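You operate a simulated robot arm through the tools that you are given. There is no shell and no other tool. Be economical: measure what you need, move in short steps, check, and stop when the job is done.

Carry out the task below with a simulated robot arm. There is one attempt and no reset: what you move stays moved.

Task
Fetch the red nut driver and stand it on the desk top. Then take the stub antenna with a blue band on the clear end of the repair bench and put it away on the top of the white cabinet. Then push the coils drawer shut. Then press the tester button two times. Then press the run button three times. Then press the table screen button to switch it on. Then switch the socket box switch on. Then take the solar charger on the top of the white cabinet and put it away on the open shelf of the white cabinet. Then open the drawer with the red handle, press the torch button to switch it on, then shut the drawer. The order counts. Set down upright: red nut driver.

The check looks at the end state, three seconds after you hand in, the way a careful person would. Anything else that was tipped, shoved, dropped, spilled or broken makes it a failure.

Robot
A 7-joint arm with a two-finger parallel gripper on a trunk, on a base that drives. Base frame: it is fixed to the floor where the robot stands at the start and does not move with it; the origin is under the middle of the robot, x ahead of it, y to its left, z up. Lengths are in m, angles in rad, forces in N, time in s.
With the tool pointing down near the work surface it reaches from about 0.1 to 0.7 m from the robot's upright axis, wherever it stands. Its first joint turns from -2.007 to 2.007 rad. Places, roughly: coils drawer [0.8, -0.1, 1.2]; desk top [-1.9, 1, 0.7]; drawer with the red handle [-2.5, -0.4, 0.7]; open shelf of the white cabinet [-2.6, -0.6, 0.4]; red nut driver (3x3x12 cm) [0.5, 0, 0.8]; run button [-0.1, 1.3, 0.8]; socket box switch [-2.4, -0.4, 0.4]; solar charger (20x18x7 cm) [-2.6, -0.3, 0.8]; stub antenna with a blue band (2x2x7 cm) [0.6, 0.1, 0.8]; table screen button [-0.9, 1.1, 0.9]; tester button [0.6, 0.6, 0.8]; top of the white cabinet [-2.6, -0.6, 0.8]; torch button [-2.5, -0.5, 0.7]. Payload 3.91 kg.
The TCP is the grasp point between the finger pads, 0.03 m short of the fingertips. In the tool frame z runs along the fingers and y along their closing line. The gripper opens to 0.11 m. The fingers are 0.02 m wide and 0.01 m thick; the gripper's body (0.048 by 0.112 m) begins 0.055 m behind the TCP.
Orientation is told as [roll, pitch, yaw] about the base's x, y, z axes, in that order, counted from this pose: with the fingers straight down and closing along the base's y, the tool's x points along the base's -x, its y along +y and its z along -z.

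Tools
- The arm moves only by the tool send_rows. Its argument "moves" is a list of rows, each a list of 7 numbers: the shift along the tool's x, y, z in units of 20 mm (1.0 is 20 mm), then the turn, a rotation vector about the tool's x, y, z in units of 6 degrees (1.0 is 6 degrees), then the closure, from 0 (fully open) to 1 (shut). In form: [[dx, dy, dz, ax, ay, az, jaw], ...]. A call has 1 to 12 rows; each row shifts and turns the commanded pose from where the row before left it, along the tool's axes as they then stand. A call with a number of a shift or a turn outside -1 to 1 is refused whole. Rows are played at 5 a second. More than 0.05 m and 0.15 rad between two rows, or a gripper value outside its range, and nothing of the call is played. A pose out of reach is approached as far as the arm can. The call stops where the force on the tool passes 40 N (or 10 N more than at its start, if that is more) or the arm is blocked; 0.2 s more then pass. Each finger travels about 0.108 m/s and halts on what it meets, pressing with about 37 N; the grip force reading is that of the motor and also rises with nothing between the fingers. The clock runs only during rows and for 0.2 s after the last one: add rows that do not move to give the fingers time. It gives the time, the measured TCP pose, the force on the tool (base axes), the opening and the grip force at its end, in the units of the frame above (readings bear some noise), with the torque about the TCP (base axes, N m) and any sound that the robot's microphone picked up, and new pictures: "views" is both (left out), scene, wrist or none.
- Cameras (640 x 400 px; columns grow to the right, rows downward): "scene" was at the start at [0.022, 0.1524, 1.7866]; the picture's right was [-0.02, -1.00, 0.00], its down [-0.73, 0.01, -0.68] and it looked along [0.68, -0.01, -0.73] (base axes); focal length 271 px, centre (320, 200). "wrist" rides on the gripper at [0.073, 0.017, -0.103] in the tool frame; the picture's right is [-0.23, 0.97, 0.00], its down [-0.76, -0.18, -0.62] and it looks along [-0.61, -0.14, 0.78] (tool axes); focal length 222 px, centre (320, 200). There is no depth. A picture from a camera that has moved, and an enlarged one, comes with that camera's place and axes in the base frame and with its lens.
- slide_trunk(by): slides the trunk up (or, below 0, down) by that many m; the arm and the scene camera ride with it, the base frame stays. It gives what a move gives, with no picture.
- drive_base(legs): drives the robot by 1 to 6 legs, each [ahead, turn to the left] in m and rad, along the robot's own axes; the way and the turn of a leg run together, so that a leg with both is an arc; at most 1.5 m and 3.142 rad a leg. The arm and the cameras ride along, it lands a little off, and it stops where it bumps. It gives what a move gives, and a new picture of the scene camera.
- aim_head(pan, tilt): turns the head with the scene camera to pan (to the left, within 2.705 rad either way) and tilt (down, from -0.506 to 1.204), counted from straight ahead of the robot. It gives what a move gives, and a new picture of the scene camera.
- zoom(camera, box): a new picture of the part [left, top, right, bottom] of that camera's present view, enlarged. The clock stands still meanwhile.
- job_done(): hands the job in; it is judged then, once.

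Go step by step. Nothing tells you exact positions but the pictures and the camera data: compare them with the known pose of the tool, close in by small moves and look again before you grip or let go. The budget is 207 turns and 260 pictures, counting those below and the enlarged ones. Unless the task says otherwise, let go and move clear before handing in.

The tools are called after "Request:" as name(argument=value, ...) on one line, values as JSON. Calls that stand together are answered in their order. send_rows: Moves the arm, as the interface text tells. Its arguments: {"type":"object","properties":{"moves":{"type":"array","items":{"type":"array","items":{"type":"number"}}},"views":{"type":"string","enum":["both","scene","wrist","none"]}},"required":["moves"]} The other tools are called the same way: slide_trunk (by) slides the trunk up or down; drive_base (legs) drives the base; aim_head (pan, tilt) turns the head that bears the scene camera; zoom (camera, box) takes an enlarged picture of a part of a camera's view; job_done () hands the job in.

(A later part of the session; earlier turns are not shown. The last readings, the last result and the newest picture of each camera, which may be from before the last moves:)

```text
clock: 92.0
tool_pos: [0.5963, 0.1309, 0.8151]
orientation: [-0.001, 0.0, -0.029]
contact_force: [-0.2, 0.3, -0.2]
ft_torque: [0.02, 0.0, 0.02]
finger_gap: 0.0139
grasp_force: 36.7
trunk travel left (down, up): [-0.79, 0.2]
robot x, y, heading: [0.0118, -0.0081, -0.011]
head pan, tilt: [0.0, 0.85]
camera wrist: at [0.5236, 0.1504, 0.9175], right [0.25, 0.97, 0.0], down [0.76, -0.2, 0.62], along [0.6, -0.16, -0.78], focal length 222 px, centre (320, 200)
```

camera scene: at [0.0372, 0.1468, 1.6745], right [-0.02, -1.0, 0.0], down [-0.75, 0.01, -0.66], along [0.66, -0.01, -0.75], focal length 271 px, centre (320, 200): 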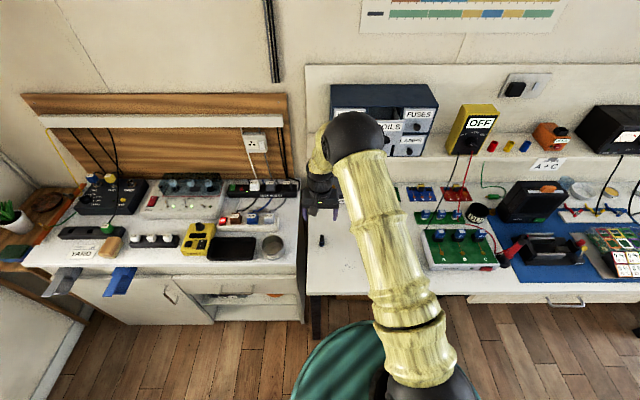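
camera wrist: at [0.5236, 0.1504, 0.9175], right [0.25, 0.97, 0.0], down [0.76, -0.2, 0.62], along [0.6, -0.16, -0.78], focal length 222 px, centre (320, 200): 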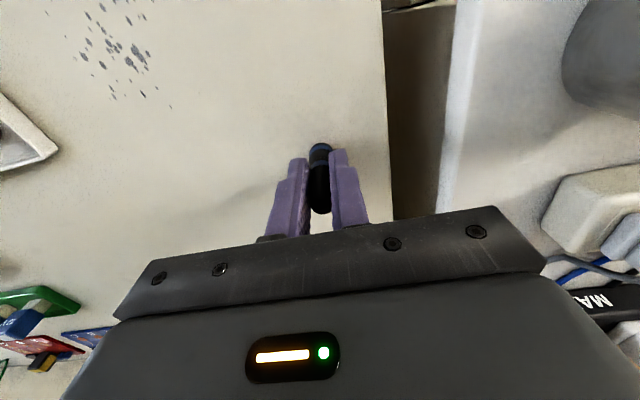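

I have the antenna. I'll lift it, tuck the arm, and drive toward the white cabinet.

Request:
slide_trunk(by=0.2)

Request:
send_rows(moves=[[1, -0.8, -0.5, 0, 0, 0, 1], [1, -0.8, -0.5, 0, 0, 0, 1], [1, -0.8, -0.5, 0, 0, 0, 1], [1, -0.8, -0.5, 0, 0, 0, 1], [1, -0.8, -0.5, 0, 0, 0, 1], [1, -0.8, -0.5, 0, 0, 0, 1], [1, -0.8, -0.5, 0, 0, 0, 1]], views="none")

Request:
drive_base(legs=[[0, -2.88], [1.4, 0], [0.42, 0], [0, -0.244]])

Request:
aim_head(pan=0, tilt=0.75)

```text
clock: 94.2
tool_pos: [0.5968, 0.1307, 1.0147]
orientation: [0.0, 0.0, -0.027]
contact_force: [-0.4, 0.1, -1.0]
ft_torque: [0.0, -0.01, -0.01]
finger_gap: 0.0142
grasp_force: 37.0
trunk travel left (down, up): [-0.99, 0.0]
robot x, y, heading: [0.0106, -0.0096, -0.02]
head pan, tilt: [0.0, 0.85]
```

```text
clock: 95.8
tool_pos: [0.4527, 0.0198, 1.085]
orientation: [0.0, 0.001, -0.028]
contact_force: [-0.5, -1.1, -0.8]
ft_torque: [-0.02, -0.04, 0.0]
finger_gap: 0.014
grasp_force: 37.1
trunk travel left (down, up): [-0.99, 0.0]
robot x, y, heading: [0.0118, -0.0056, -0.021]
head pan, tilt: [0.0, 0.85]
```

```text
clock: 103.3
tool_pos: [-0.237, -0.3743, 1.0843]
orientation: [0.003, 0.001, -2.261]
contact_force: [-1.0, 0.0, -0.3]
ft_torque: [-0.01, -0.02, 0.01]
finger_gap: 0.0138
grasp_force: 37.3
trunk travel left (down, up): [-0.99, 0.0]
robot x, y, heading: [0.0124, -0.0093, -2.22]
head pan, tilt: [0.0, 0.85]
stopped in leg 1: the robot was blocked; the commanded pose is now the measured one
camera scene: at [0.1236, -0.1141, 1.8748], right [-0.8, 0.6, 0.0], down [0.45, 0.6, -0.66], along [-0.4, -0.53, -0.75], focal length 271 px, centre (320, 200)
```

scene: 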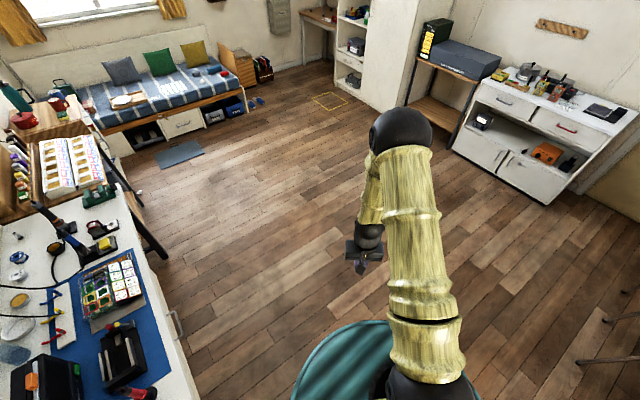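

```text
clock: 104.0
tool_pos: [-0.2365, -0.3742, 1.0857]
orientation: [0.0, -0.001, -2.258]
contact_force: [-0.2, -0.3, -0.9]
ft_torque: [0.01, -0.03, 0.02]
finger_gap: 0.0139
grasp_force: 37.1
trunk travel left (down, up): [-0.99, 0.0]
robot x, y, heading: [0.0094, -0.0079, -2.218]
head pan, tilt: [0.0, 0.75]
camera scene: at [0.1228, -0.1189, 1.8826], right [-0.8, 0.6, 0.0], down [0.41, 0.54, -0.73], along [-0.44, -0.58, -0.68], focal length 271 px, centre (320, 200)
```

scene: 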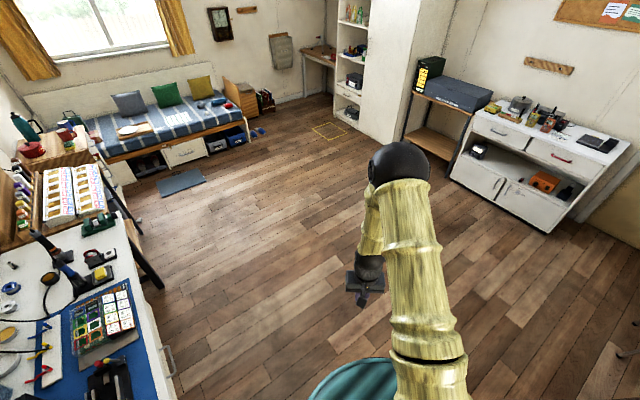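

The rear bumped the bench while turning. I'll pull forward first and then continue to the cabinet.

Request:
drive_base(legs=[[0.4, 0], [0, -0.841], [1.4, 0]])

Request:
aim_head(pan=0, tilt=0.75)

```text
clock: 117.6
tool_pos: [-2.05, -0.5081, 1.0848]
orientation: [0.001, 0.0, -3.102]
contact_force: [-0.1, 0.7, 0.6]
ft_torque: [0.0, 0.0, 0.01]
finger_gap: 0.0138
grasp_force: 37.4
trunk travel left (down, up): [-0.99, 0.0]
robot x, y, heading: [-1.6139, -0.4519, -3.065]
head pan, tilt: [0.0, 0.75]
camera scene: at [-1.6205, -0.6034, 1.8826], right [-0.08, 1.0, 0.0], down [0.68, 0.06, -0.73], along [-0.73, -0.06, -0.68], focal length 271 px, centre (320, 200)
```

scene: 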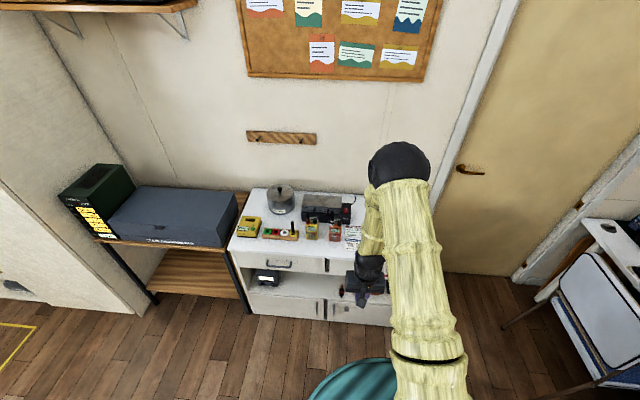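

```text
clock: 118.2
tool_pos: [-2.0486, -0.5076, 1.0845]
orientation: [0.0, -0.001, -3.102]
contact_force: [-0.4, -0.2, 0.7]
ft_torque: [0.0, -0.01, 0.01]
finger_gap: 0.0136
grasp_force: 37.0
trunk travel left (down, up): [-0.99, 0.0]
robot x, y, heading: [-1.6097, -0.449, -3.058]
head pan, tilt: [0.0, 0.75]
camera scene: at [-1.6202, -0.6034, 1.8826], right [-0.08, 1.0, 0.0], down [0.68, 0.06, -0.73], along [-0.73, -0.06, -0.68], focal length 271 px, centre (320, 200)
```

scene: 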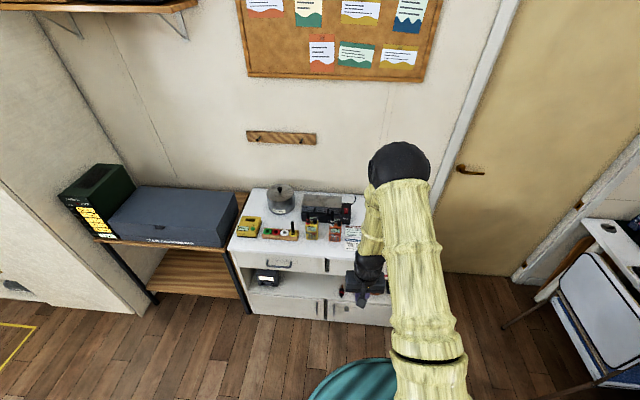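

Request:
send_rows(moves=[[0, 0, 0, 0, 0, 0, 1]], views="wrist")

Request:
zoom(camera="scene", box=[220, 170, 400, 330])

```text
clock: 118.6
tool_pos: [-2.0486, -0.5076, 1.0842]
orientation: [0.001, 0.0, -3.1]
contact_force: [0.2, -0.5, -0.6]
ft_torque: [0.01, 0.02, 0.0]
finger_gap: 0.0139
grasp_force: 36.8
trunk travel left (down, up): [-0.99, 0.0]
robot x, y, heading: [-1.6102, -0.4505, -3.061]
head pan, tilt: [0.0, 0.75]
camera wrist: at [-1.9772, -0.5205, 1.1867], right [-0.19, -0.98, 0.0], down [-0.77, 0.15, 0.62], along [-0.61, 0.12, -0.78], focal length 222 px, centre (320, 200)
```

wrist: 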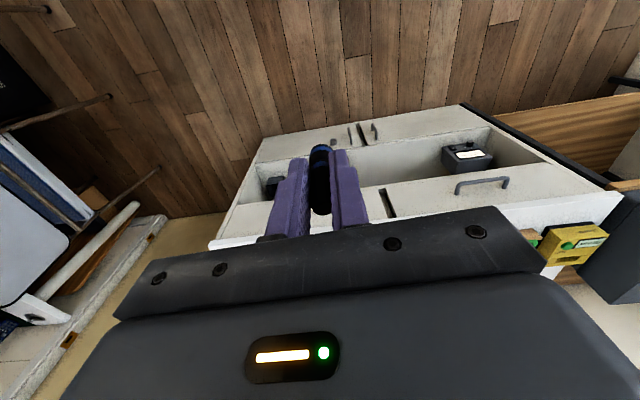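

```text
2.50 times, centred on (310, 250) of scene
camera zoom: at [-1.6202, -0.6034, 1.8826], right [-0.08, 1.0, 0.0], down [0.68, 0.06, -0.73], along [-0.73, -0.06, -0.68], focal length 677 px, centre (345, 75)
```

zoom: 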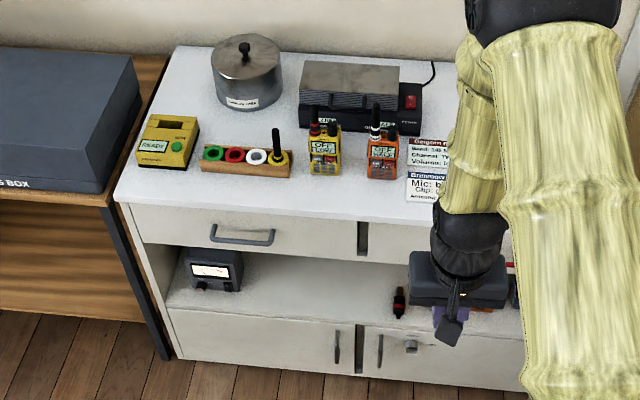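

The cabinet's front edge is at x≈-2.39 and there's a clear strip in front of the small rack and radios near (-2.44, -0.755). I'll drive a bit closer.

Request:
drive_base(legs=[[0.26, 0]])

```text
clock: 120.7
tool_pos: [-2.3087, -0.5284, 1.0854]
orientation: [0.002, 0.0, -3.1]
contact_force: [-0.1, 0.5, -0.2]
ft_torque: [-0.01, 0.0, 0.04]
finger_gap: 0.0137
grasp_force: 36.5
trunk travel left (down, up): [-0.99, 0.0]
robot x, y, heading: [-1.8666, -0.4693, -3.061]
head pan, tilt: [0.0, 0.75]
camera scene: at [-1.8802, -0.6248, 1.8826], right [-0.08, 1.0, 0.0], down [0.68, 0.06, -0.73], along [-0.73, -0.06, -0.68], focal length 271 px, centre (320, 200)
```

scene: 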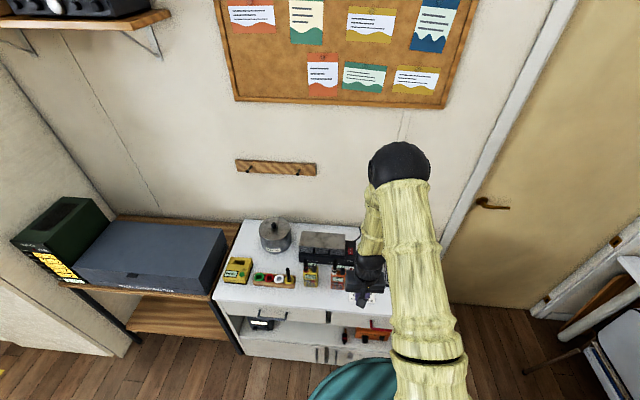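

Request:
send_rows(moves=[[-0.585, 0.922, 0, 0, 0, 0, 1], [-0.585, 0.922, 0, 0, 0, 0, 1], [-0.585, 0.922, 0, 0, 0, 0, 1], [-0.585, 0.922, 0, 0, 0, 0, 1], [-0.585, 0.922, 0, 0, 0, 0, 1], [-0.585, 0.922, 0, 0, 0, 0, 1], [-0.585, 0.922, 0, 0, 0, 0, 1], [-0.585, 0.922, 0, 0, 0, 0, 1], [-0.585, 0.922, 0, 0, 0, 0, 1], [-0.585, 0.922, 0, 0, 0, 0, 1], [-0.585, 0.922, 0, 0, 0, 0, 1], [-0.585, 0.922, 0, 0, 0, 0, 1]])

Request:
zoom(camera="scene", box=[210, 200, 390, 340])

```text
clock: 123.3
tool_pos: [-2.4391, -0.7584, 1.085]
orientation: [0.001, 0.0, -3.101]
contact_force: [0.3, 0.0, -0.9]
ft_torque: [0.0, -0.04, -0.01]
finger_gap: 0.0135
grasp_force: 37.0
trunk travel left (down, up): [-0.99, 0.0]
robot x, y, heading: [-1.869, -0.4712, -3.061]
head pan, tilt: [0.0, 0.75]
camera scene: at [-1.8793, -0.6259, 1.8825], right [-0.08, 1.0, 0.0], down [0.68, 0.06, -0.73], along [-0.73, -0.06, -0.68], focal length 271 px, centre (320, 200)
camera wrist: at [-2.3673, -0.7706, 1.1872], right [-0.19, -0.98, 0.0], down [-0.77, 0.15, 0.62], along [-0.61, 0.12, -0.78], focal length 222 px, centre (320, 200)
```

scene: 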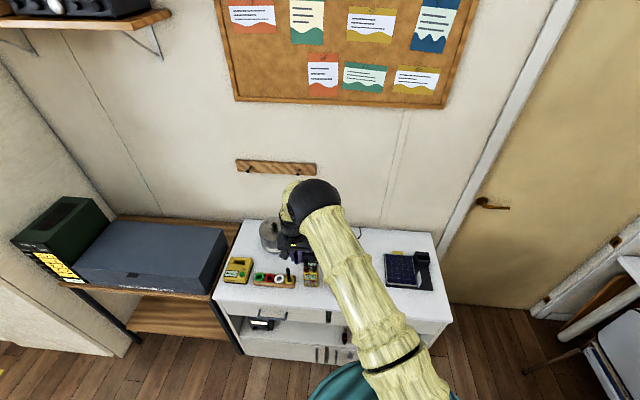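
wrist: 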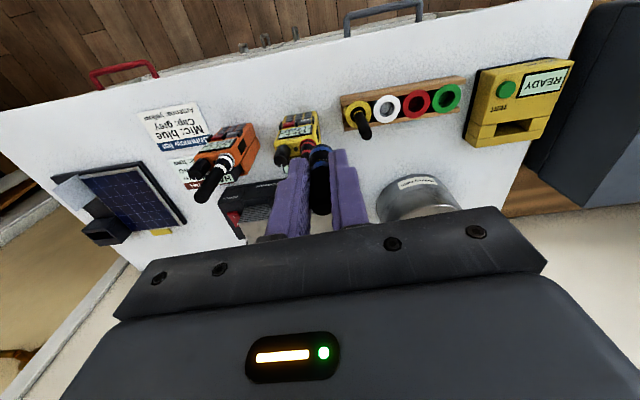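

```text
2.86 times, centred on (300, 270) of scene
camera zoom: at [-1.8793, -0.6259, 1.8825], right [-0.08, 1.0, 0.0], down [0.68, 0.06, -0.73], along [-0.73, -0.06, -0.68], focal length 774 px, centre (377, 0)
```

zoom: 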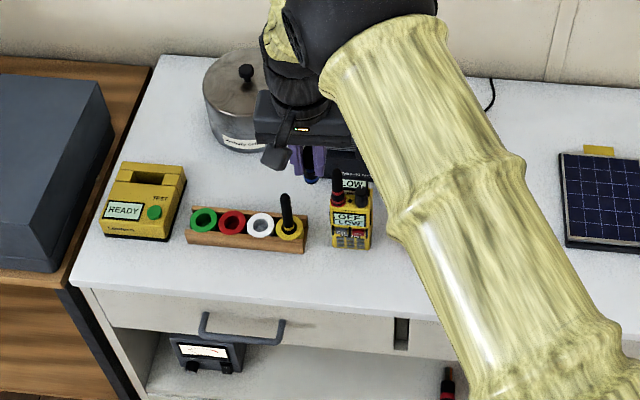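

The spot below is clear (between rack and yellow radio, slightly in front). I'll lower by trunk and inspect.

Request:
slide_trunk(by=-0.19)

Request:
send_rows(moves=[[0.6, 0, 0, 0, 0, 0, 1]])

Request:
zoom(camera="scene", box=[210, 220, 390, 360])

```text
clock: 125.4
tool_pos: [-2.4377, -0.7564, 0.8952]
orientation: [0.001, -0.001, -3.099]
contact_force: [-0.4, -0.1, 0.3]
ft_torque: [-0.01, 0.01, 0.01]
finger_gap: 0.014
grasp_force: 37.0
trunk travel left (down, up): [-0.8, 0.19]
robot x, y, heading: [-1.8684, -0.4737, -3.066]
head pan, tilt: [0.0, 0.75]
```

```text
clock: 125.8
tool_pos: [-2.4265, -0.7581, 0.8957]
orientation: [0.0, 0.0, -3.1]
contact_force: [1.0, 0.3, -0.3]
ft_torque: [0.02, 0.04, 0.01]
finger_gap: 0.0137
grasp_force: 36.5
trunk travel left (down, up): [-0.8, 0.19]
robot x, y, heading: [-1.8707, -0.4698, -3.057]
head pan, tilt: [0.0, 0.75]
camera scene: at [-1.8785, -0.6248, 1.6927], right [-0.08, 1.0, 0.0], down [0.68, 0.06, -0.73], along [-0.73, -0.06, -0.68], focal length 271 px, centre (320, 200)
camera wrist: at [-2.3549, -0.7703, 0.9977], right [-0.19, -0.98, 0.0], down [-0.77, 0.15, 0.62], along [-0.61, 0.12, -0.78], focal length 222 px, centre (320, 200)
```

scene: 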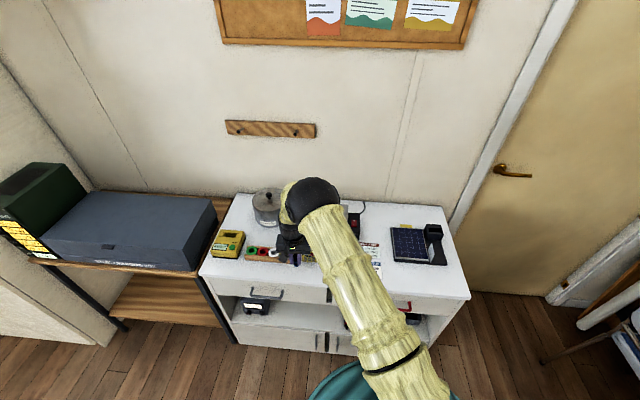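
wrist: 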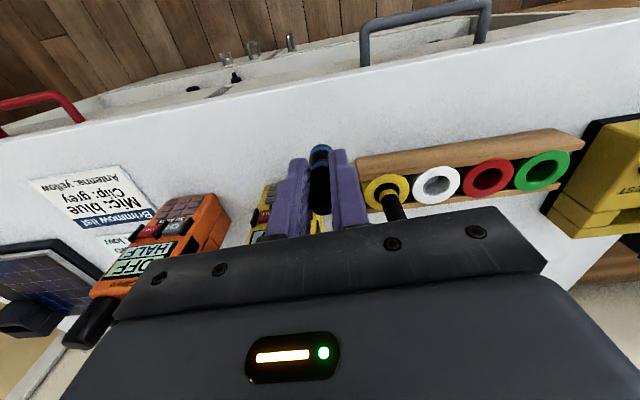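

```text
2.86 times, centred on (300, 290) of scene
camera zoom: at [-1.8785, -0.6248, 1.6927], right [-0.08, 1.0, 0.0], down [0.68, 0.06, -0.73], along [-0.73, -0.06, -0.68], focal length 774 px, centre (377, -57)
```

zoom: 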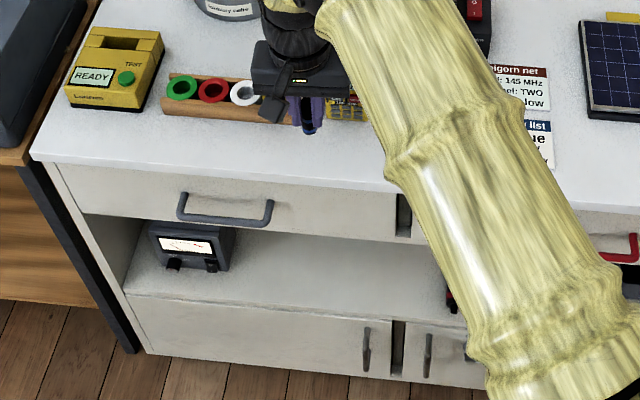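

Clear of the rack stick and radio. I'll lower slowly until contact.

Request:
send_rows(moves=[[0, 0, 1, 0, 0, 0, 1], [0, 0, 0.7, 0, 0, 0, 1], [0, 0, 0.2, 0, 0, 0, 1]], views="wrist")

Request:
zoom(camera="wrist", box=[240, 100, 400, 230])

```text
clock: 126.6
tool_pos: [-2.4269, -0.7566, 0.8581]
orientation: [0.001, 0.0, -3.102]
contact_force: [0.2, -0.1, -0.6]
ft_torque: [0.04, 0.03, -0.02]
finger_gap: 0.0138
grasp_force: 37.2
trunk travel left (down, up): [-0.8, 0.19]
robot x, y, heading: [-1.8721, -0.4756, -3.06]
head pan, tilt: [0.0, 0.75]
camera wrist: at [-2.3549, -0.7694, 0.9599], right [-0.19, -0.98, 0.0], down [-0.77, 0.15, 0.62], along [-0.61, 0.12, -0.78], focal length 222 px, centre (320, 200)
```

wrist: 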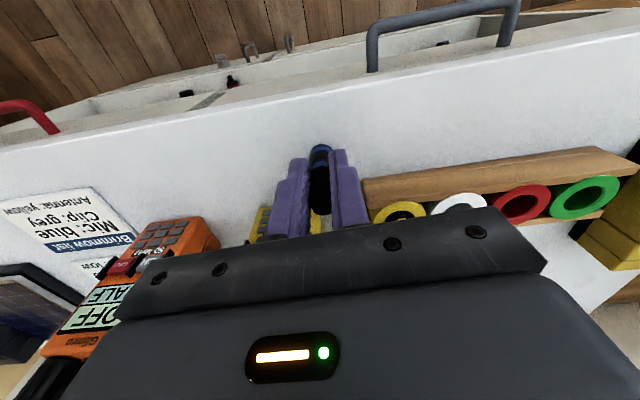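

```text
3.08 times, centred on (320, 165) of wrist
camera zoom: at [-2.3549, -0.7694, 0.9599], right [-0.19, -0.98, 0.0], down [-0.77, 0.15, 0.62], along [-0.61, 0.12, -0.78], focal length 684 px, centre (320, 308)
```

zoom: 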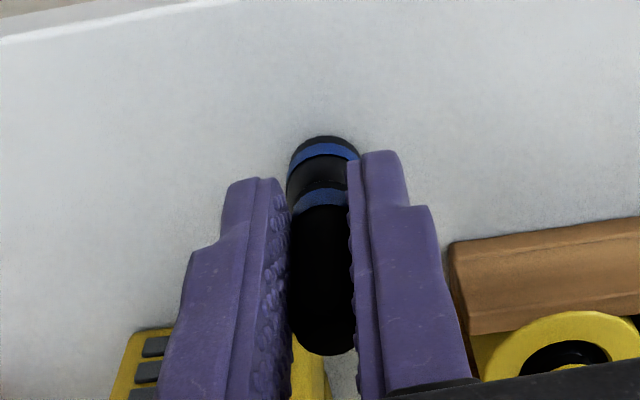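

Request:
send_rows(moves=[[0, 0, 0.2, 0, 0, 0, 1], [0, 0, 0.2, 0, 0, 0, 1], [0, 0, 0.1, 0, 0, 0, 1]], views="none")

```text
clock: 127.4
tool_pos: [-2.4271, -0.7559, 0.8543]
orientation: [0.006, -0.003, -3.101]
contact_force: [10.5, 5.5, 23.6]
ft_torque: [0.35, -0.46, -0.03]
finger_gap: 0.0135
grasp_force: 36.8
trunk travel left (down, up): [-0.8, 0.19]
robot x, y, heading: [-1.8681, -0.4724, -3.061]
head pan, tilt: [0.0, 0.75]
stopped in row 3: the force on the tool passed its limit at 42 N (the readings are from after the stop); the commanded pose is now the measured one
```

Contact is made. I'll ease off until the force drops.

Request:
send_rows(moves=[[0, 0, -0.06, 0, 0, 0, 1], [0, 0, 0, 0, 0, 0, 1]], views="none")

```text
clock: 128.0
tool_pos: [-2.4272, -0.7572, 0.8537]
orientation: [0.005, -0.008, -3.1]
contact_force: [11.9, 5.1, 19.2]
ft_torque: [0.31, -0.51, -0.03]
finger_gap: 0.0141
grasp_force: 37.1
trunk travel left (down, up): [-0.8, 0.19]
robot x, y, heading: [-1.8695, -0.4748, -3.06]
head pan, tilt: [0.0, 0.75]
```

Request:
send_rows(moves=[[0, 0, -0.1, 0, 0, 0, 1], [0, 0, 0, 0, 0, 0, 1]], views="wrist")

Request:
zoom(camera="wrist", box=[240, 100, 400, 230])

```text
clock: 128.6
tool_pos: [-2.4296, -0.7574, 0.854]
orientation: [0.003, -0.006, -3.101]
contact_force: [1.7, 2.1, 1.4]
ft_torque: [0.11, -0.04, -0.06]
finger_gap: 0.0138
grasp_force: 36.9
trunk travel left (down, up): [-0.8, 0.19]
robot x, y, heading: [-1.8671, -0.4705, -3.055]
head pan, tilt: [0.0, 0.75]
camera wrist: at [-2.357, -0.7702, 0.9561], right [-0.19, -0.98, 0.01], down [-0.76, 0.15, 0.63], along [-0.62, 0.11, -0.78], focal length 222 px, centre (320, 200)
```

wrist: 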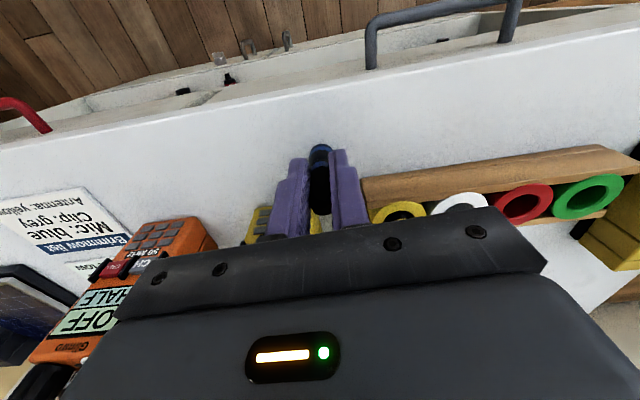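

```text
3.08 times, centred on (320, 165) of wrist
camera zoom: at [-2.357, -0.7702, 0.9561], right [-0.19, -0.98, 0.01], down [-0.76, 0.15, 0.63], along [-0.62, 0.11, -0.78], focal length 684 px, centre (320, 308)
```

zoom: 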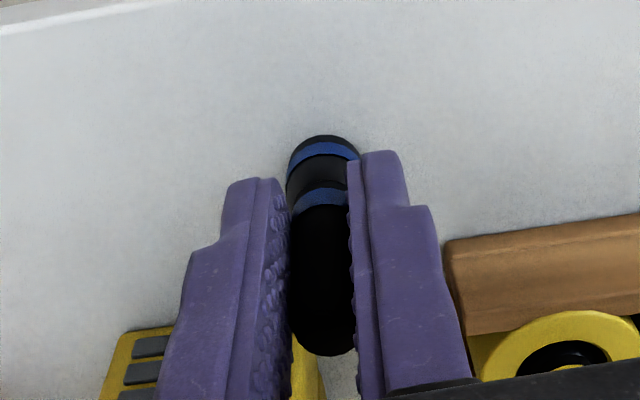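

The load is off and the base sits flat. Releasing slowly.

Request:
send_rows(moves=[[0, 0, 0, 0, 0, 0, 0.86], [0, 0, 0, 0, 0, 0, 0.82], [0, 0, 0, 0, 0, 0, 0.75], [0, 0, 0, 0, 0, 0, 0.65], [0, 0, 0, 0, 0, 0, 0.55], [0, 0, 0, 0, 0, 0, 0.55]], views="wrist")

```text
clock: 130.0
tool_pos: [-2.4292, -0.7583, 0.855]
orientation: [0.004, -0.005, -3.099]
contact_force: [-0.1, -0.4, -1.0]
ft_torque: [0.0, -0.02, 0.01]
finger_gap: 0.0496
grasp_force: 0.0
trunk travel left (down, up): [-0.8, 0.19]
robot x, y, heading: [-1.8708, -0.4719, -3.064]
head pan, tilt: [0.0, 0.75]
camera wrist: at [-2.3568, -0.7705, 0.9565], right [-0.19, -0.98, 0.0], down [-0.77, 0.15, 0.63], along [-0.62, 0.11, -0.78], focal length 222 px, centre (320, 200)
```

wrist: 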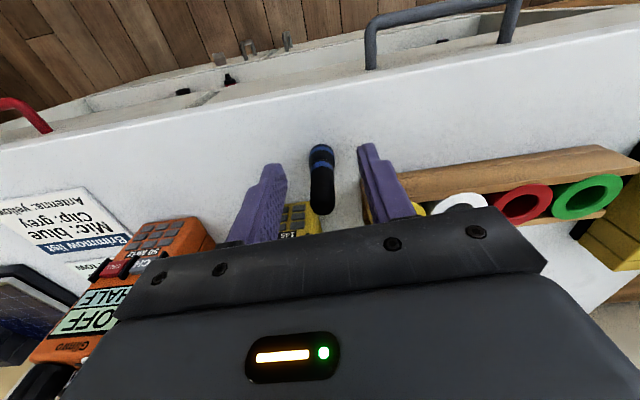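

The antenna stands on its own on the cabinet top. I'll raise, retract, and drive back to the drawers rack by the bench.

Request:
slide_trunk(by=0.19)

Request:
send_rows(moves=[[0.585, -0.922, -0.5, 0, 0, 0, 1], [0.585, -0.922, -0.5, 0, 0, 0, 1], [0.585, -0.922, -0.5, 0, 0, 0, 1], [0.585, -0.922, -0.5, 0, 0, 0, 1], [0.585, -0.922, -0.5, 0, 0, 0, 1], [0.585, -0.922, 0, 0, 0, 0, 1], [0.585, -0.922, 0, 0, 0, 0, 1], [0.585, -0.922, 0, 0, 0, 0, 1], [0.585, -0.922, 0, 0, 0, 0, 1], [0.585, -0.922, 0, 0, 0, 0, 1], [0.585, -0.922, 0, 0, 0, 0, 1], [0.585, -0.922, 0, 0, 0, 0, 1]], views="scene")

Request:
zoom(camera="scene", box=[200, 190, 460, 380])

```text
clock: 132.1
tool_pos: [-2.4284, -0.7585, 1.0446]
orientation: [0.004, -0.006, -3.1]
contact_force: [-0.7, -0.1, -0.9]
ft_torque: [0.0, 0.03, 0.02]
finger_gap: 0.0494
grasp_force: 0.0
trunk travel left (down, up): [-0.99, 0.0]
robot x, y, heading: [-1.8669, -0.4699, -3.061]
head pan, tilt: [0.0, 0.75]
```

```text
clock: 134.7
tool_pos: [-2.2976, -0.5304, 1.0919]
orientation: [0.005, -0.004, -3.1]
contact_force: [-0.5, 0.9, 0.4]
ft_torque: [-0.02, -0.04, 0.0]
finger_gap: 0.0
grasp_force: 37.1
trunk travel left (down, up): [-0.99, 0.0]
robot x, y, heading: [-1.8685, -0.4715, -3.057]
head pan, tilt: [0.0, 0.75]
camera scene: at [-1.8785, -0.6234, 1.8828], right [-0.08, 1.0, 0.0], down [0.68, 0.06, -0.73], along [-0.73, -0.06, -0.68], focal length 271 px, centre (320, 200)
```

scene: 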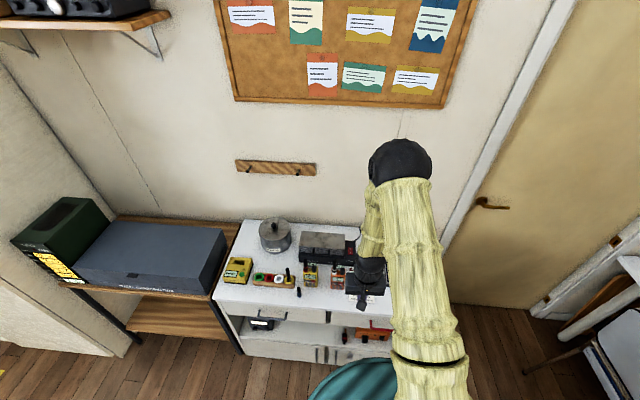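

```text
2.11 times, centred on (330, 285) of scene
camera zoom: at [-1.8785, -0.6234, 1.8828], right [-0.08, 1.0, 0.0], down [0.68, 0.06, -0.73], along [-0.73, -0.06, -0.68], focal length 570 px, centre (299, 21)
```

zoom: 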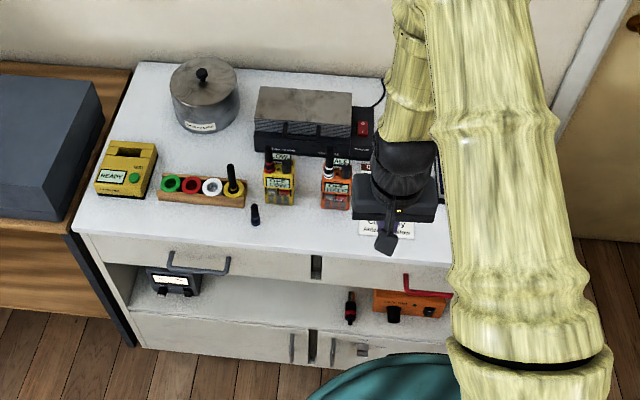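

The antenna stands well. Driving back to the workbench for the coils drawer.

Request:
drive_base(legs=[[-0.35, 0], [0, -3.009], [1.45, 0], [0.1, 0], [0, -0.213]])

Request:
aim_head(pan=0, tilt=0.6)

```text
clock: 157.5
tool_pos: [0.424, -0.0902, 1.0929]
orientation: [0.003, -0.005, -0.039]
contact_force: [0.3, -0.3, 0.3]
ft_torque: [0.01, 0.0, -0.01]
finger_gap: 0.0002
grasp_force: 37.1
trunk travel left (down, up): [-0.99, 0.0]
robot x, y, heading: [-0.0049, -0.1138, -0.005]
head pan, tilt: [0.0, 0.75]
camera scene: at [0.0196, 0.0388, 1.8827], right [0.0, -1.0, 0.0], down [-0.68, 0.0, -0.73], along [0.73, 0.0, -0.68], focal length 271 px, centre (320, 200)
```

scene: 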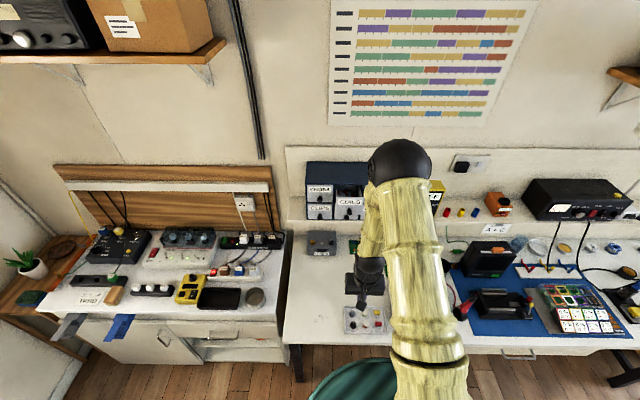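

```text
clock: 158.2
tool_pos: [0.4236, -0.0893, 1.0927]
orientation: [0.005, -0.006, -0.041]
contact_force: [0.5, 0.9, 0.4]
ft_torque: [-0.04, -0.01, -0.05]
finger_gap: 0.0
grasp_force: 36.8
trunk travel left (down, up): [-0.99, 0.0]
robot x, y, heading: [-0.0063, -0.1118, -0.0]
head pan, tilt: [0.0, 0.6]
camera scene: at [0.0248, 0.0395, 1.8955], right [0.0, -1.0, 0.0], down [-0.57, 0.0, -0.82], along [0.82, 0.0, -0.57], focal length 271 px, centre (320, 200)
```

scene: 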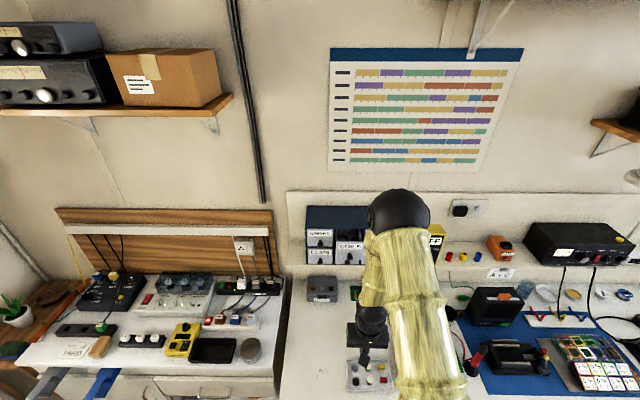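

Request:
zoom(camera="scene", box=[290, 180, 390, 300])

```text
3.33 times, centred on (340, 240) of scene
camera zoom: at [0.0248, 0.0395, 1.8955], right [0.0, -1.0, 0.0], down [-0.57, 0.0, -0.82], along [0.82, 0.0, -0.57], focal length 903 px, centre (253, 67)
```

zoom: 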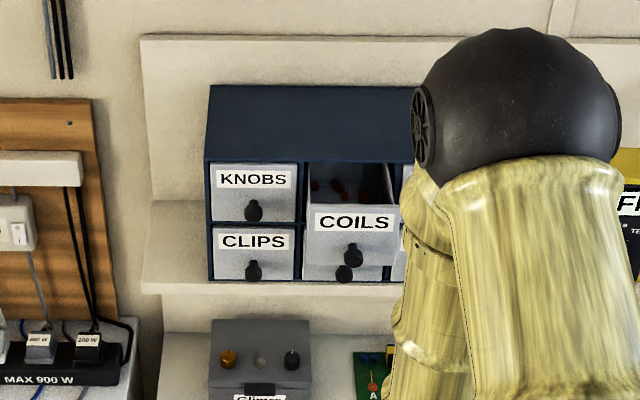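

The COILS drawer is open by about 7 cm with its face near (0.70, -0.065, 1.21). I'll raise the tool and turn the fingers to point forward, so I can push it.

Request:
send_rows(moves=[[-0.6, 0.2, -1, 0, 0, 0, 1], [-0.6, 0.2, -1, 0, 0, 0, 1], [-0.6, 0.2, -1, 0, 0, 0, 1], [-0.6, 0.2, -1, 0, 0, 0, 1], [-0.6, 0.2, -1, 0, 0, 0, 1], [-0.6, 0.2, -1, 0, 0, 0, 1]], views="none")

Request:
send_rows(moves=[[0, 0, 0, 0, -1, 0, 1], [0, 0, 0, 0, -1, 0, 1], [0, 0, 0, 0, -1, 0, 1], [0, 0, 0, 0, -1, 0, 1], [0, 0, 0, 0, -1, 0, 1], [0, 0, 0, 0, -1, 0, 1], [0, 0, 0, 0, -1, 0, 1], [0, 0, 0, 0, -1, 0, 1], [0, 0, 0, 0, -1, 0, 1], [0, 0, 0, 0, -1, 0, 1], [0, 0, 0, 0, -1, 0, 1], [0, 0, 0, 0, -1, 0, 1]])

```text
clock: 159.6
tool_pos: [0.4957, -0.0694, 1.2166]
orientation: [0.004, -0.005, -0.041]
contact_force: [-0.5, -0.9, 1.1]
ft_torque: [-0.01, 0.0, 0.0]
finger_gap: 0.0001
grasp_force: 36.9
trunk travel left (down, up): [-0.99, 0.0]
robot x, y, heading: [-0.0067, -0.1162, -0.0]
head pan, tilt: [0.0, 0.6]
```

```text
clock: 162.2
tool_pos: [0.4973, -0.0681, 1.2141]
orientation: [0.012, -1.262, -0.05]
contact_force: [1.0, 0.4, -0.2]
ft_torque: [-0.03, -0.01, 0.0]
finger_gap: 0.0002
grasp_force: 36.9
trunk travel left (down, up): [-0.99, 0.0]
robot x, y, heading: [-0.0057, -0.1111, -0.002]
head pan, tilt: [0.0, 0.6]
camera scene: at [0.0256, 0.0399, 1.8955], right [0.0, -1.0, 0.0], down [-0.57, 0.0, -0.82], along [0.82, 0.0, -0.57], focal length 271 px, centre (320, 200)
camera wrist: at [0.3759, -0.0454, 1.1737], right [0.11, 0.97, 0.22], down [-0.37, -0.17, 0.91], along [0.92, -0.18, 0.34], focal length 222 px, centre (320, 200)
```

scene: 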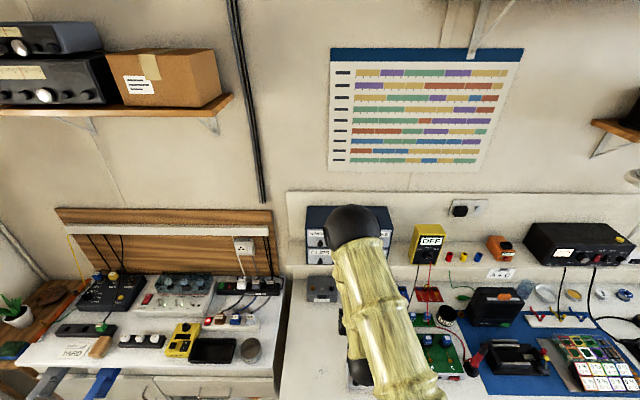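
wrist: 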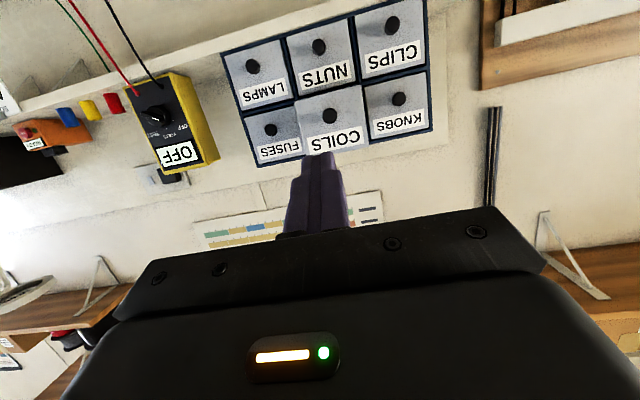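

I see the COILS face right ahead of the fingertips, at about (0.72, -0.07, 1.19). I'll finish the turn to horizontal and advance to near it.

Request:
send_rows(moves=[[0, 0, 0, 0, -1, 0, 1], [0, 0, 0, 0, -1, 0, 1], [0, 0, 0, 0, -1, 0, 1], [0.4, 0.4, 1, 0, 0, 0, 1], [0, 0, 1, 0, 0, 0, 1], [0, 0, 1, 0, 0, 0, 1], [0, 0, 1, 0, 0, 0, 1], [0, 0, 1, 0, 0, 0, 1], [0, 0, 1, 0, 0, 0, 1], [0, 0, 1, 0, 0, 0, 1], [0, 0, 1, 0, 0, 0, 1]])

```text
clock: 164.6
tool_pos: [0.6576, -0.066, 1.2057]
orientation: [2.475, -1.566, -2.515]
contact_force: [0.0, -0.3, 0.8]
ft_torque: [0.02, -0.03, 0.0]
finger_gap: 0.0001
grasp_force: 37.2
trunk travel left (down, up): [-0.99, 0.0]
robot x, y, heading: [-0.0063, -0.1158, 0.001]
head pan, tilt: [0.0, 0.6]
camera scene: at [0.0254, 0.0391, 1.8955], right [0.0, -1.0, 0.0], down [-0.57, 0.0, -0.82], along [0.82, 0.0, -0.57], focal length 271 px, centre (320, 200)
camera wrist: at [0.553, -0.0439, 1.1309], right [0.04, 0.97, 0.23], down [-0.63, -0.16, 0.76], along [0.77, -0.17, 0.61], focal length 222 px, centre (320, 200)
```

scene: 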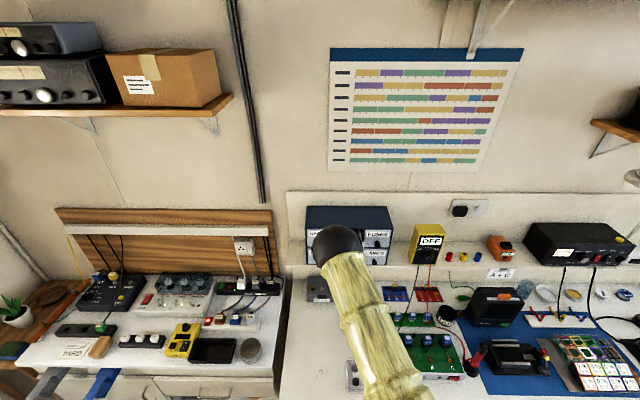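
wrist: 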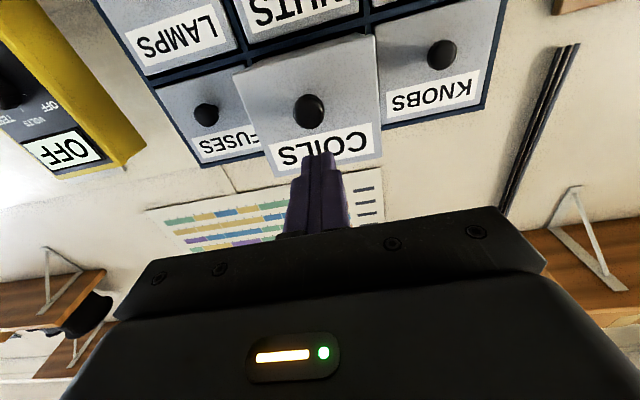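

Request:
send_rows(moves=[[-0.15, 0, 1, 0, 0, 0, 1], [0, 0, 0.7, 0, 0, 0, 1], [0, 0, 0.7, 0, 0, 0, 1], [0, 0, 0.7, 0, 0, 0, 1], [0, 0, 0.7, 0, 0, 0, 1], [0, 0, 0.7, 0, 0, 0, 1]])

```text
clock: 166.0
tool_pos: [0.7467, -0.0707, 1.2095]
orientation: [2.441, -1.565, -2.48]
contact_force: [-0.1, 1.1, 0.7]
ft_torque: [0.01, 0.0, 0.0]
finger_gap: 0.0
grasp_force: 36.1
trunk travel left (down, up): [-0.99, 0.0]
robot x, y, heading: [-0.006, -0.1144, -0.004]
head pan, tilt: [0.0, 0.6]
camera scene: at [0.0253, 0.0392, 1.8955], right [0.0, -1.0, 0.0], down [-0.57, 0.0, -0.82], along [0.82, 0.0, -0.57], focal length 271 px, centre (320, 200)
camera wrist: at [0.6431, -0.0479, 1.1346], right [0.04, 0.97, 0.23], down [-0.63, -0.16, 0.76], along [0.77, -0.17, 0.61], focal length 222 px, centre (320, 200)
```

scene: 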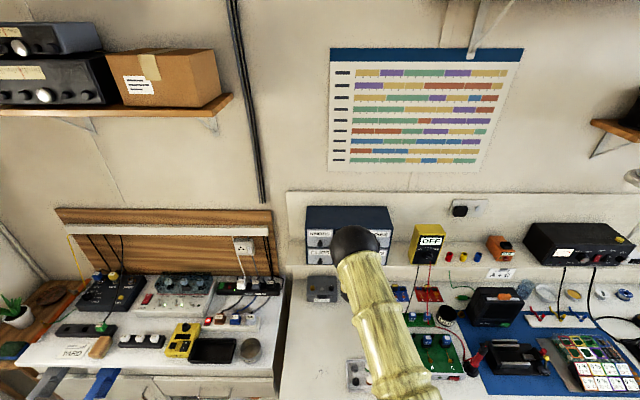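
wrist: 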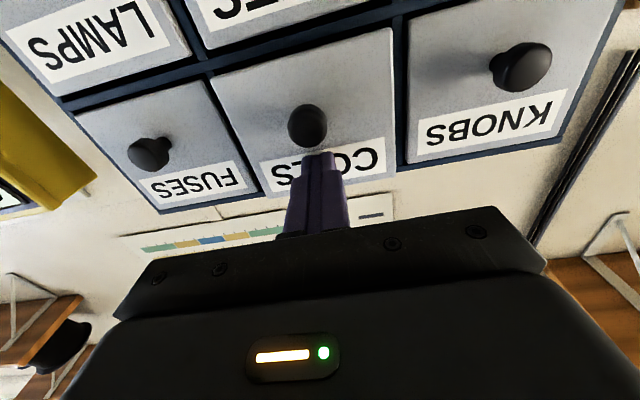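

Contact made and the drawer is moving. It's still slightly proud; I'll continue pushing until it stops.

Request:
send_rows(moves=[[0, 0, 0.5, 0, 0, 0, 1], [0, 0, 0.5, 0, 0, 0, 1], [0, 0, 0.5, 0, 0, 0, 1], [0, 0, 0.5, 0, 0, 0, 1]], views="wrist")

```text
clock: 166.8
tool_pos: [0.7616, -0.0705, 1.2085]
orientation: [1.433, -1.567, -1.474]
contact_force: [-31.4, 0.0, 8.6]
ft_torque: [-0.02, -0.29, 0.11]
finger_gap: 0.0
grasp_force: 36.9
trunk travel left (down, up): [-0.99, 0.0]
robot x, y, heading: [-0.0047, -0.1146, -0.004]
head pan, tilt: [0.0, 0.6]
stopped in row 3: the force on the tool passed its limit at 50 N (the readings are from after the stop); the commanded pose is now the measured one
camera wrist: at [0.6574, -0.0482, 1.1344], right [0.04, 0.97, 0.23], down [-0.63, -0.16, 0.76], along [0.78, -0.17, 0.61], focal length 222 px, centre (320, 200)
```

wrist: 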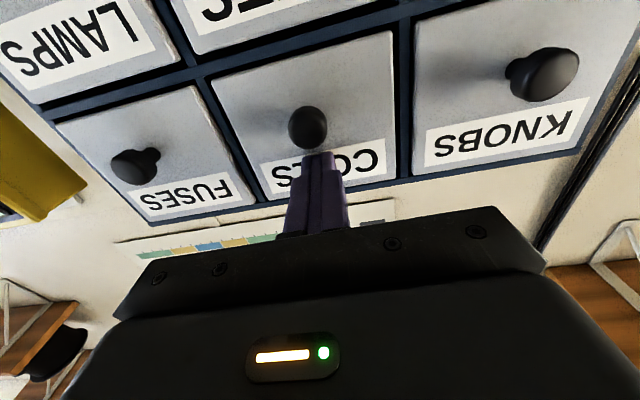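

The drawer is shut (hard stop at the cabinet face). I'll back off and point the tool down again, then look.

Request:
send_rows(moves=[[0, 0, -1, 0, 0, 0, 1], [0, 0, -1, 0, 0, 0, 1], [0, 0, -1, 0, 0, 0, 1], [0, 0, -1, 0, 0, 0, 1], [0, 0, -1, 0, 0, 0, 1], [0, 0, -1, 0, 0, 0, 1], [0, 0, -1, 0, 0, 0, 1], [0, 0, -1, 0, 0, 0, 1], [0, 0, -1, 0, 0, 0, 1], [0, 0, -1, 0, 0, 0, 1], [0, 0, -1, 0, 0, 0, 1], [0, 0, -1, 0, 0, 0, 1]], views="wrist")

Request:
send_rows(moves=[[0, 0, 0, 0, 1, 0, 1], [0, 0, 0, 0, 1, 0, 1], [0, 0, 0, 0, 1, 0, 1], [0, 0, 0, 0, 1, 0, 1], [0, 0, 0, 0, 1, 0, 1], [0, 0, 0, 0, 1, 0, 1], [0, 0, 0, 0, 1, 0, 1], [0, 0, 0, 0, 1, 0, 1], [0, 0, 0, 0, 1, 0, 1], [0, 0, 0, 0, 1, 0, 1], [0, 0, 0, 0, 1, 0, 1], [0, 0, 0, 0, 1, 0, 1]], views="none")

Request:
send_rows(moves=[[0, 0, 0, 0, 1, 0, 1], [0, 0, 0, 0, 1, 0, 1], [0, 0, 0, 0, 0.95, 0, 1]], views="scene")

```text
clock: 169.4
tool_pos: [0.5287, -0.0592, 1.206]
orientation: [0.588, -1.565, -0.625]
contact_force: [0.0, 0.5, -0.8]
ft_torque: [0.01, 0.01, 0.04]
finger_gap: 0.0
grasp_force: 37.1
trunk travel left (down, up): [-0.99, 0.0]
robot x, y, heading: [-0.0051, -0.1152, 0.0]
head pan, tilt: [0.0, 0.6]
camera wrist: at [0.4254, -0.0376, 1.133], right [0.04, 0.97, 0.23], down [-0.63, -0.16, 0.76], along [0.78, -0.17, 0.6], focal length 222 px, centre (320, 200)
```

wrist: 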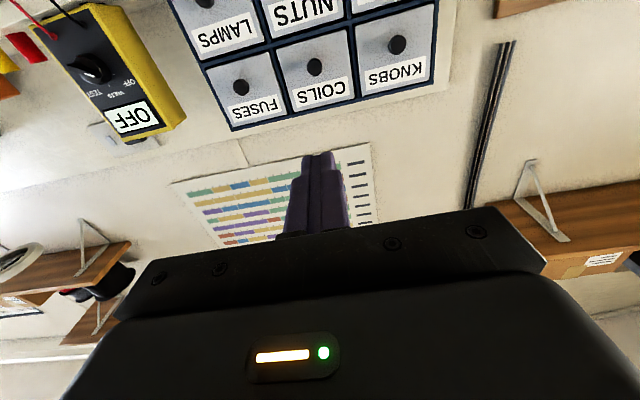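

```text
clock: 172.0
tool_pos: [0.5275, -0.0614, 1.2037]
orientation: [0.002, -0.305, -0.04]
contact_force: [-0.2, -0.4, 0.6]
ft_torque: [0.02, -0.01, -0.01]
finger_gap: 0.0
grasp_force: 36.7
trunk travel left (down, up): [-0.99, 0.0]
robot x, y, heading: [-0.0031, -0.1127, -0.001]
head pan, tilt: [0.0, 0.6]
```

```text
clock: 172.8
tool_pos: [0.5288, -0.0617, 1.2034]
orientation: [0.003, 0.003, -0.044]
contact_force: [-0.2, 0.3, 1.2]
ft_torque: [0.04, 0.0, 0.0]
finger_gap: 0.0
grasp_force: 36.3
trunk travel left (down, up): [-0.99, 0.0]
robot x, y, heading: [-0.007, -0.1157, -0.001]
head pan, tilt: [0.0, 0.6]
camera scene: at [0.0258, 0.0392, 1.8955], right [0.0, -1.0, 0.0], down [-0.57, 0.0, -0.82], along [0.82, 0.0, -0.57], focal length 271 px, centre (320, 200)
```

scene: 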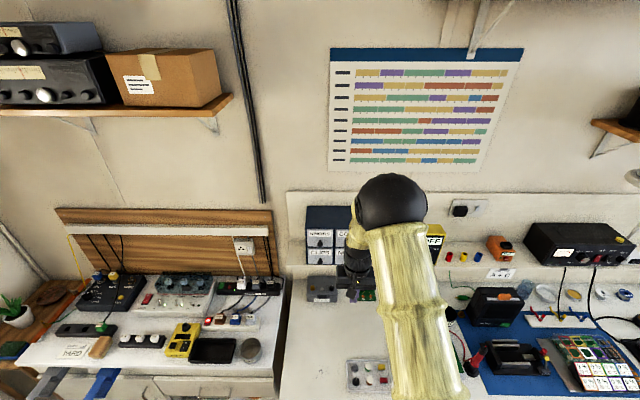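

The coils drawer is shut flush. Next is the tester (the yellow device around (0.60, 0.585)); I'll shift the base to the left.

Request:
drive_base(legs=[[-0.4, 0], [0, 1.0], [0.6, 0], [0, -1.0], [0.1, 0]])

Request:
aim_head(pan=0.3, tilt=0.85)

```text
clock: 187.2
tool_pos: [0.5739, 0.4148, 1.2051]
orientation: [0.004, 0.001, -0.077]
contact_force: [0.3, 0.4, 0.7]
ft_torque: [-0.01, 0.0, 0.03]
finger_gap: 0.0003
grasp_force: 37.2
trunk travel left (down, up): [-0.99, 0.0]
robot x, y, heading: [0.0384, 0.3788, -0.036]
head pan, tilt: [0.0, 0.6]
camera scene: at [0.0736, 0.5346, 1.8956], right [-0.03, -1.0, 0.0], down [-0.56, 0.02, -0.83], along [0.83, -0.03, -0.56], focal length 271 px, centre (320, 200)
```

scene: 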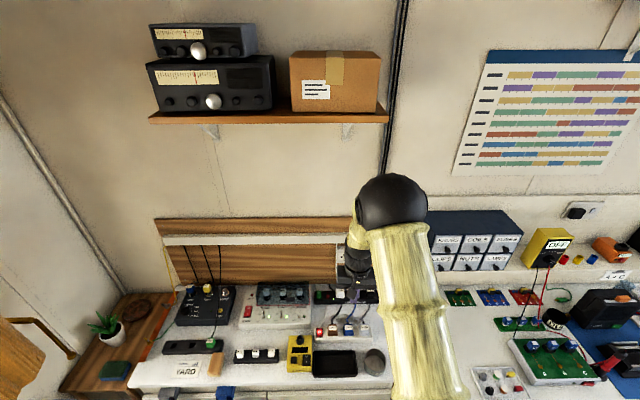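

```text
clock: 187.9
tool_pos: [0.5754, 0.4155, 1.2047]
orientation: [0.004, 0.001, -0.077]
contact_force: [0.2, 0.3, -0.6]
ft_torque: [-0.01, 0.0, 0.0]
finger_gap: 0.0002
grasp_force: 37.6
trunk travel left (down, up): [-0.99, 0.0]
robot x, y, heading: [0.0396, 0.3811, -0.034]
head pan, tilt: [0.3, 0.85]
camera scene: at [0.0626, 0.558, 1.8747], right [0.26, -0.96, 0.0], down [-0.72, -0.2, -0.66], along [0.64, 0.17, -0.75], focal length 271 px, centre (320, 200)
```

scene: 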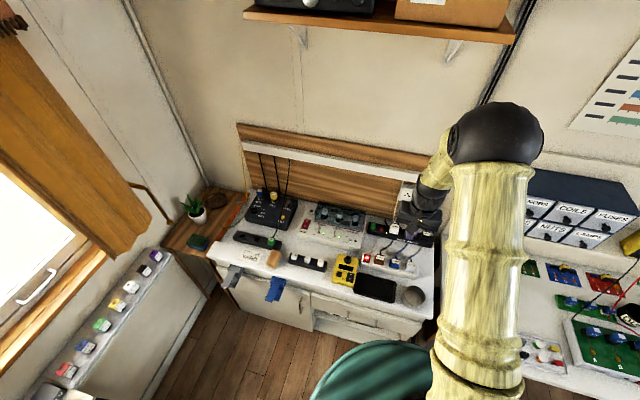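

Request:
zoom(camera="scene", box=[320, 240, 400, 305])

Request:
slide_trunk(by=-0.22)

Request:
send_rows(moves=[[0.2, 1, 0, 0, 0, 0, 1], [0.2, 1, 0, 0, 0, 0, 1], [0.2, 1, 0, 0, 0, 0, 1], [0.2, 1, 0, 0, 0, 0, 1], [0.2, 1, 0, 0, 0, 0, 1], [0.2, 1, 0, 0, 0, 0, 1], [0.2, 1, 0, 0, 0, 0, 1]], views="wrist")

```text
6.15 times, centred on (360, 272) of scene
camera zoom: at [0.0626, 0.558, 1.8747], right [0.26, -0.96, 0.0], down [-0.72, -0.2, -0.66], along [0.64, 0.17, -0.75], focal length 1667 px, centre (74, -246)
```

zoom: 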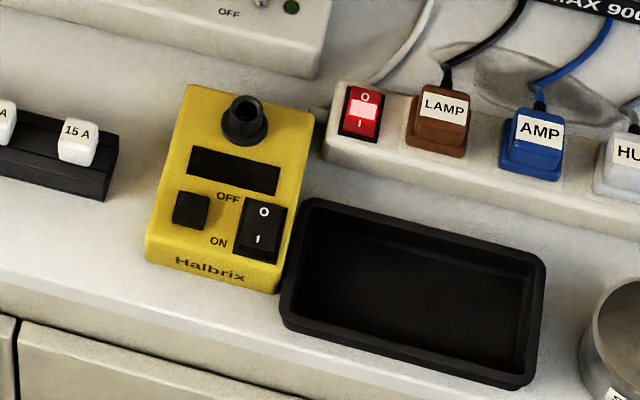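

```text
clock: 190.3
tool_pos: [0.5763, 0.4156, 0.9861]
orientation: [0.003, 0.002, -0.076]
contact_force: [-0.1, -0.9, 0.4]
ft_torque: [0.01, -0.02, 0.0]
finger_gap: 0.0
grasp_force: 36.8
trunk travel left (down, up): [-0.77, 0.22]
robot x, y, heading: [0.0359, 0.3834, -0.027]
head pan, tilt: [0.3, 0.85]
```

```text
clock: 191.9
tool_pos: [0.5596, 0.5586, 0.9827]
orientation: [0.005, 0.001, -0.078]
contact_force: [0.3, 0.8, 0.5]
ft_torque: [-0.02, -0.05, -0.02]
finger_gap: 0.0001
grasp_force: 37.9
trunk travel left (down, up): [-0.77, 0.22]
robot x, y, heading: [0.0391, 0.3797, -0.032]
head pan, tilt: [0.3, 0.85]
camera wrist: at [0.4875, 0.5822, 1.0842], right [0.3, 0.95, 0.0], down [0.75, -0.24, 0.62], along [0.59, -0.19, -0.78], focal length 222 px, centre (320, 200)
```

wrist: 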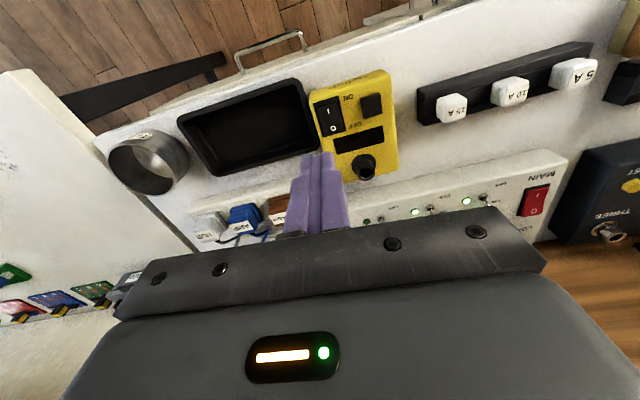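

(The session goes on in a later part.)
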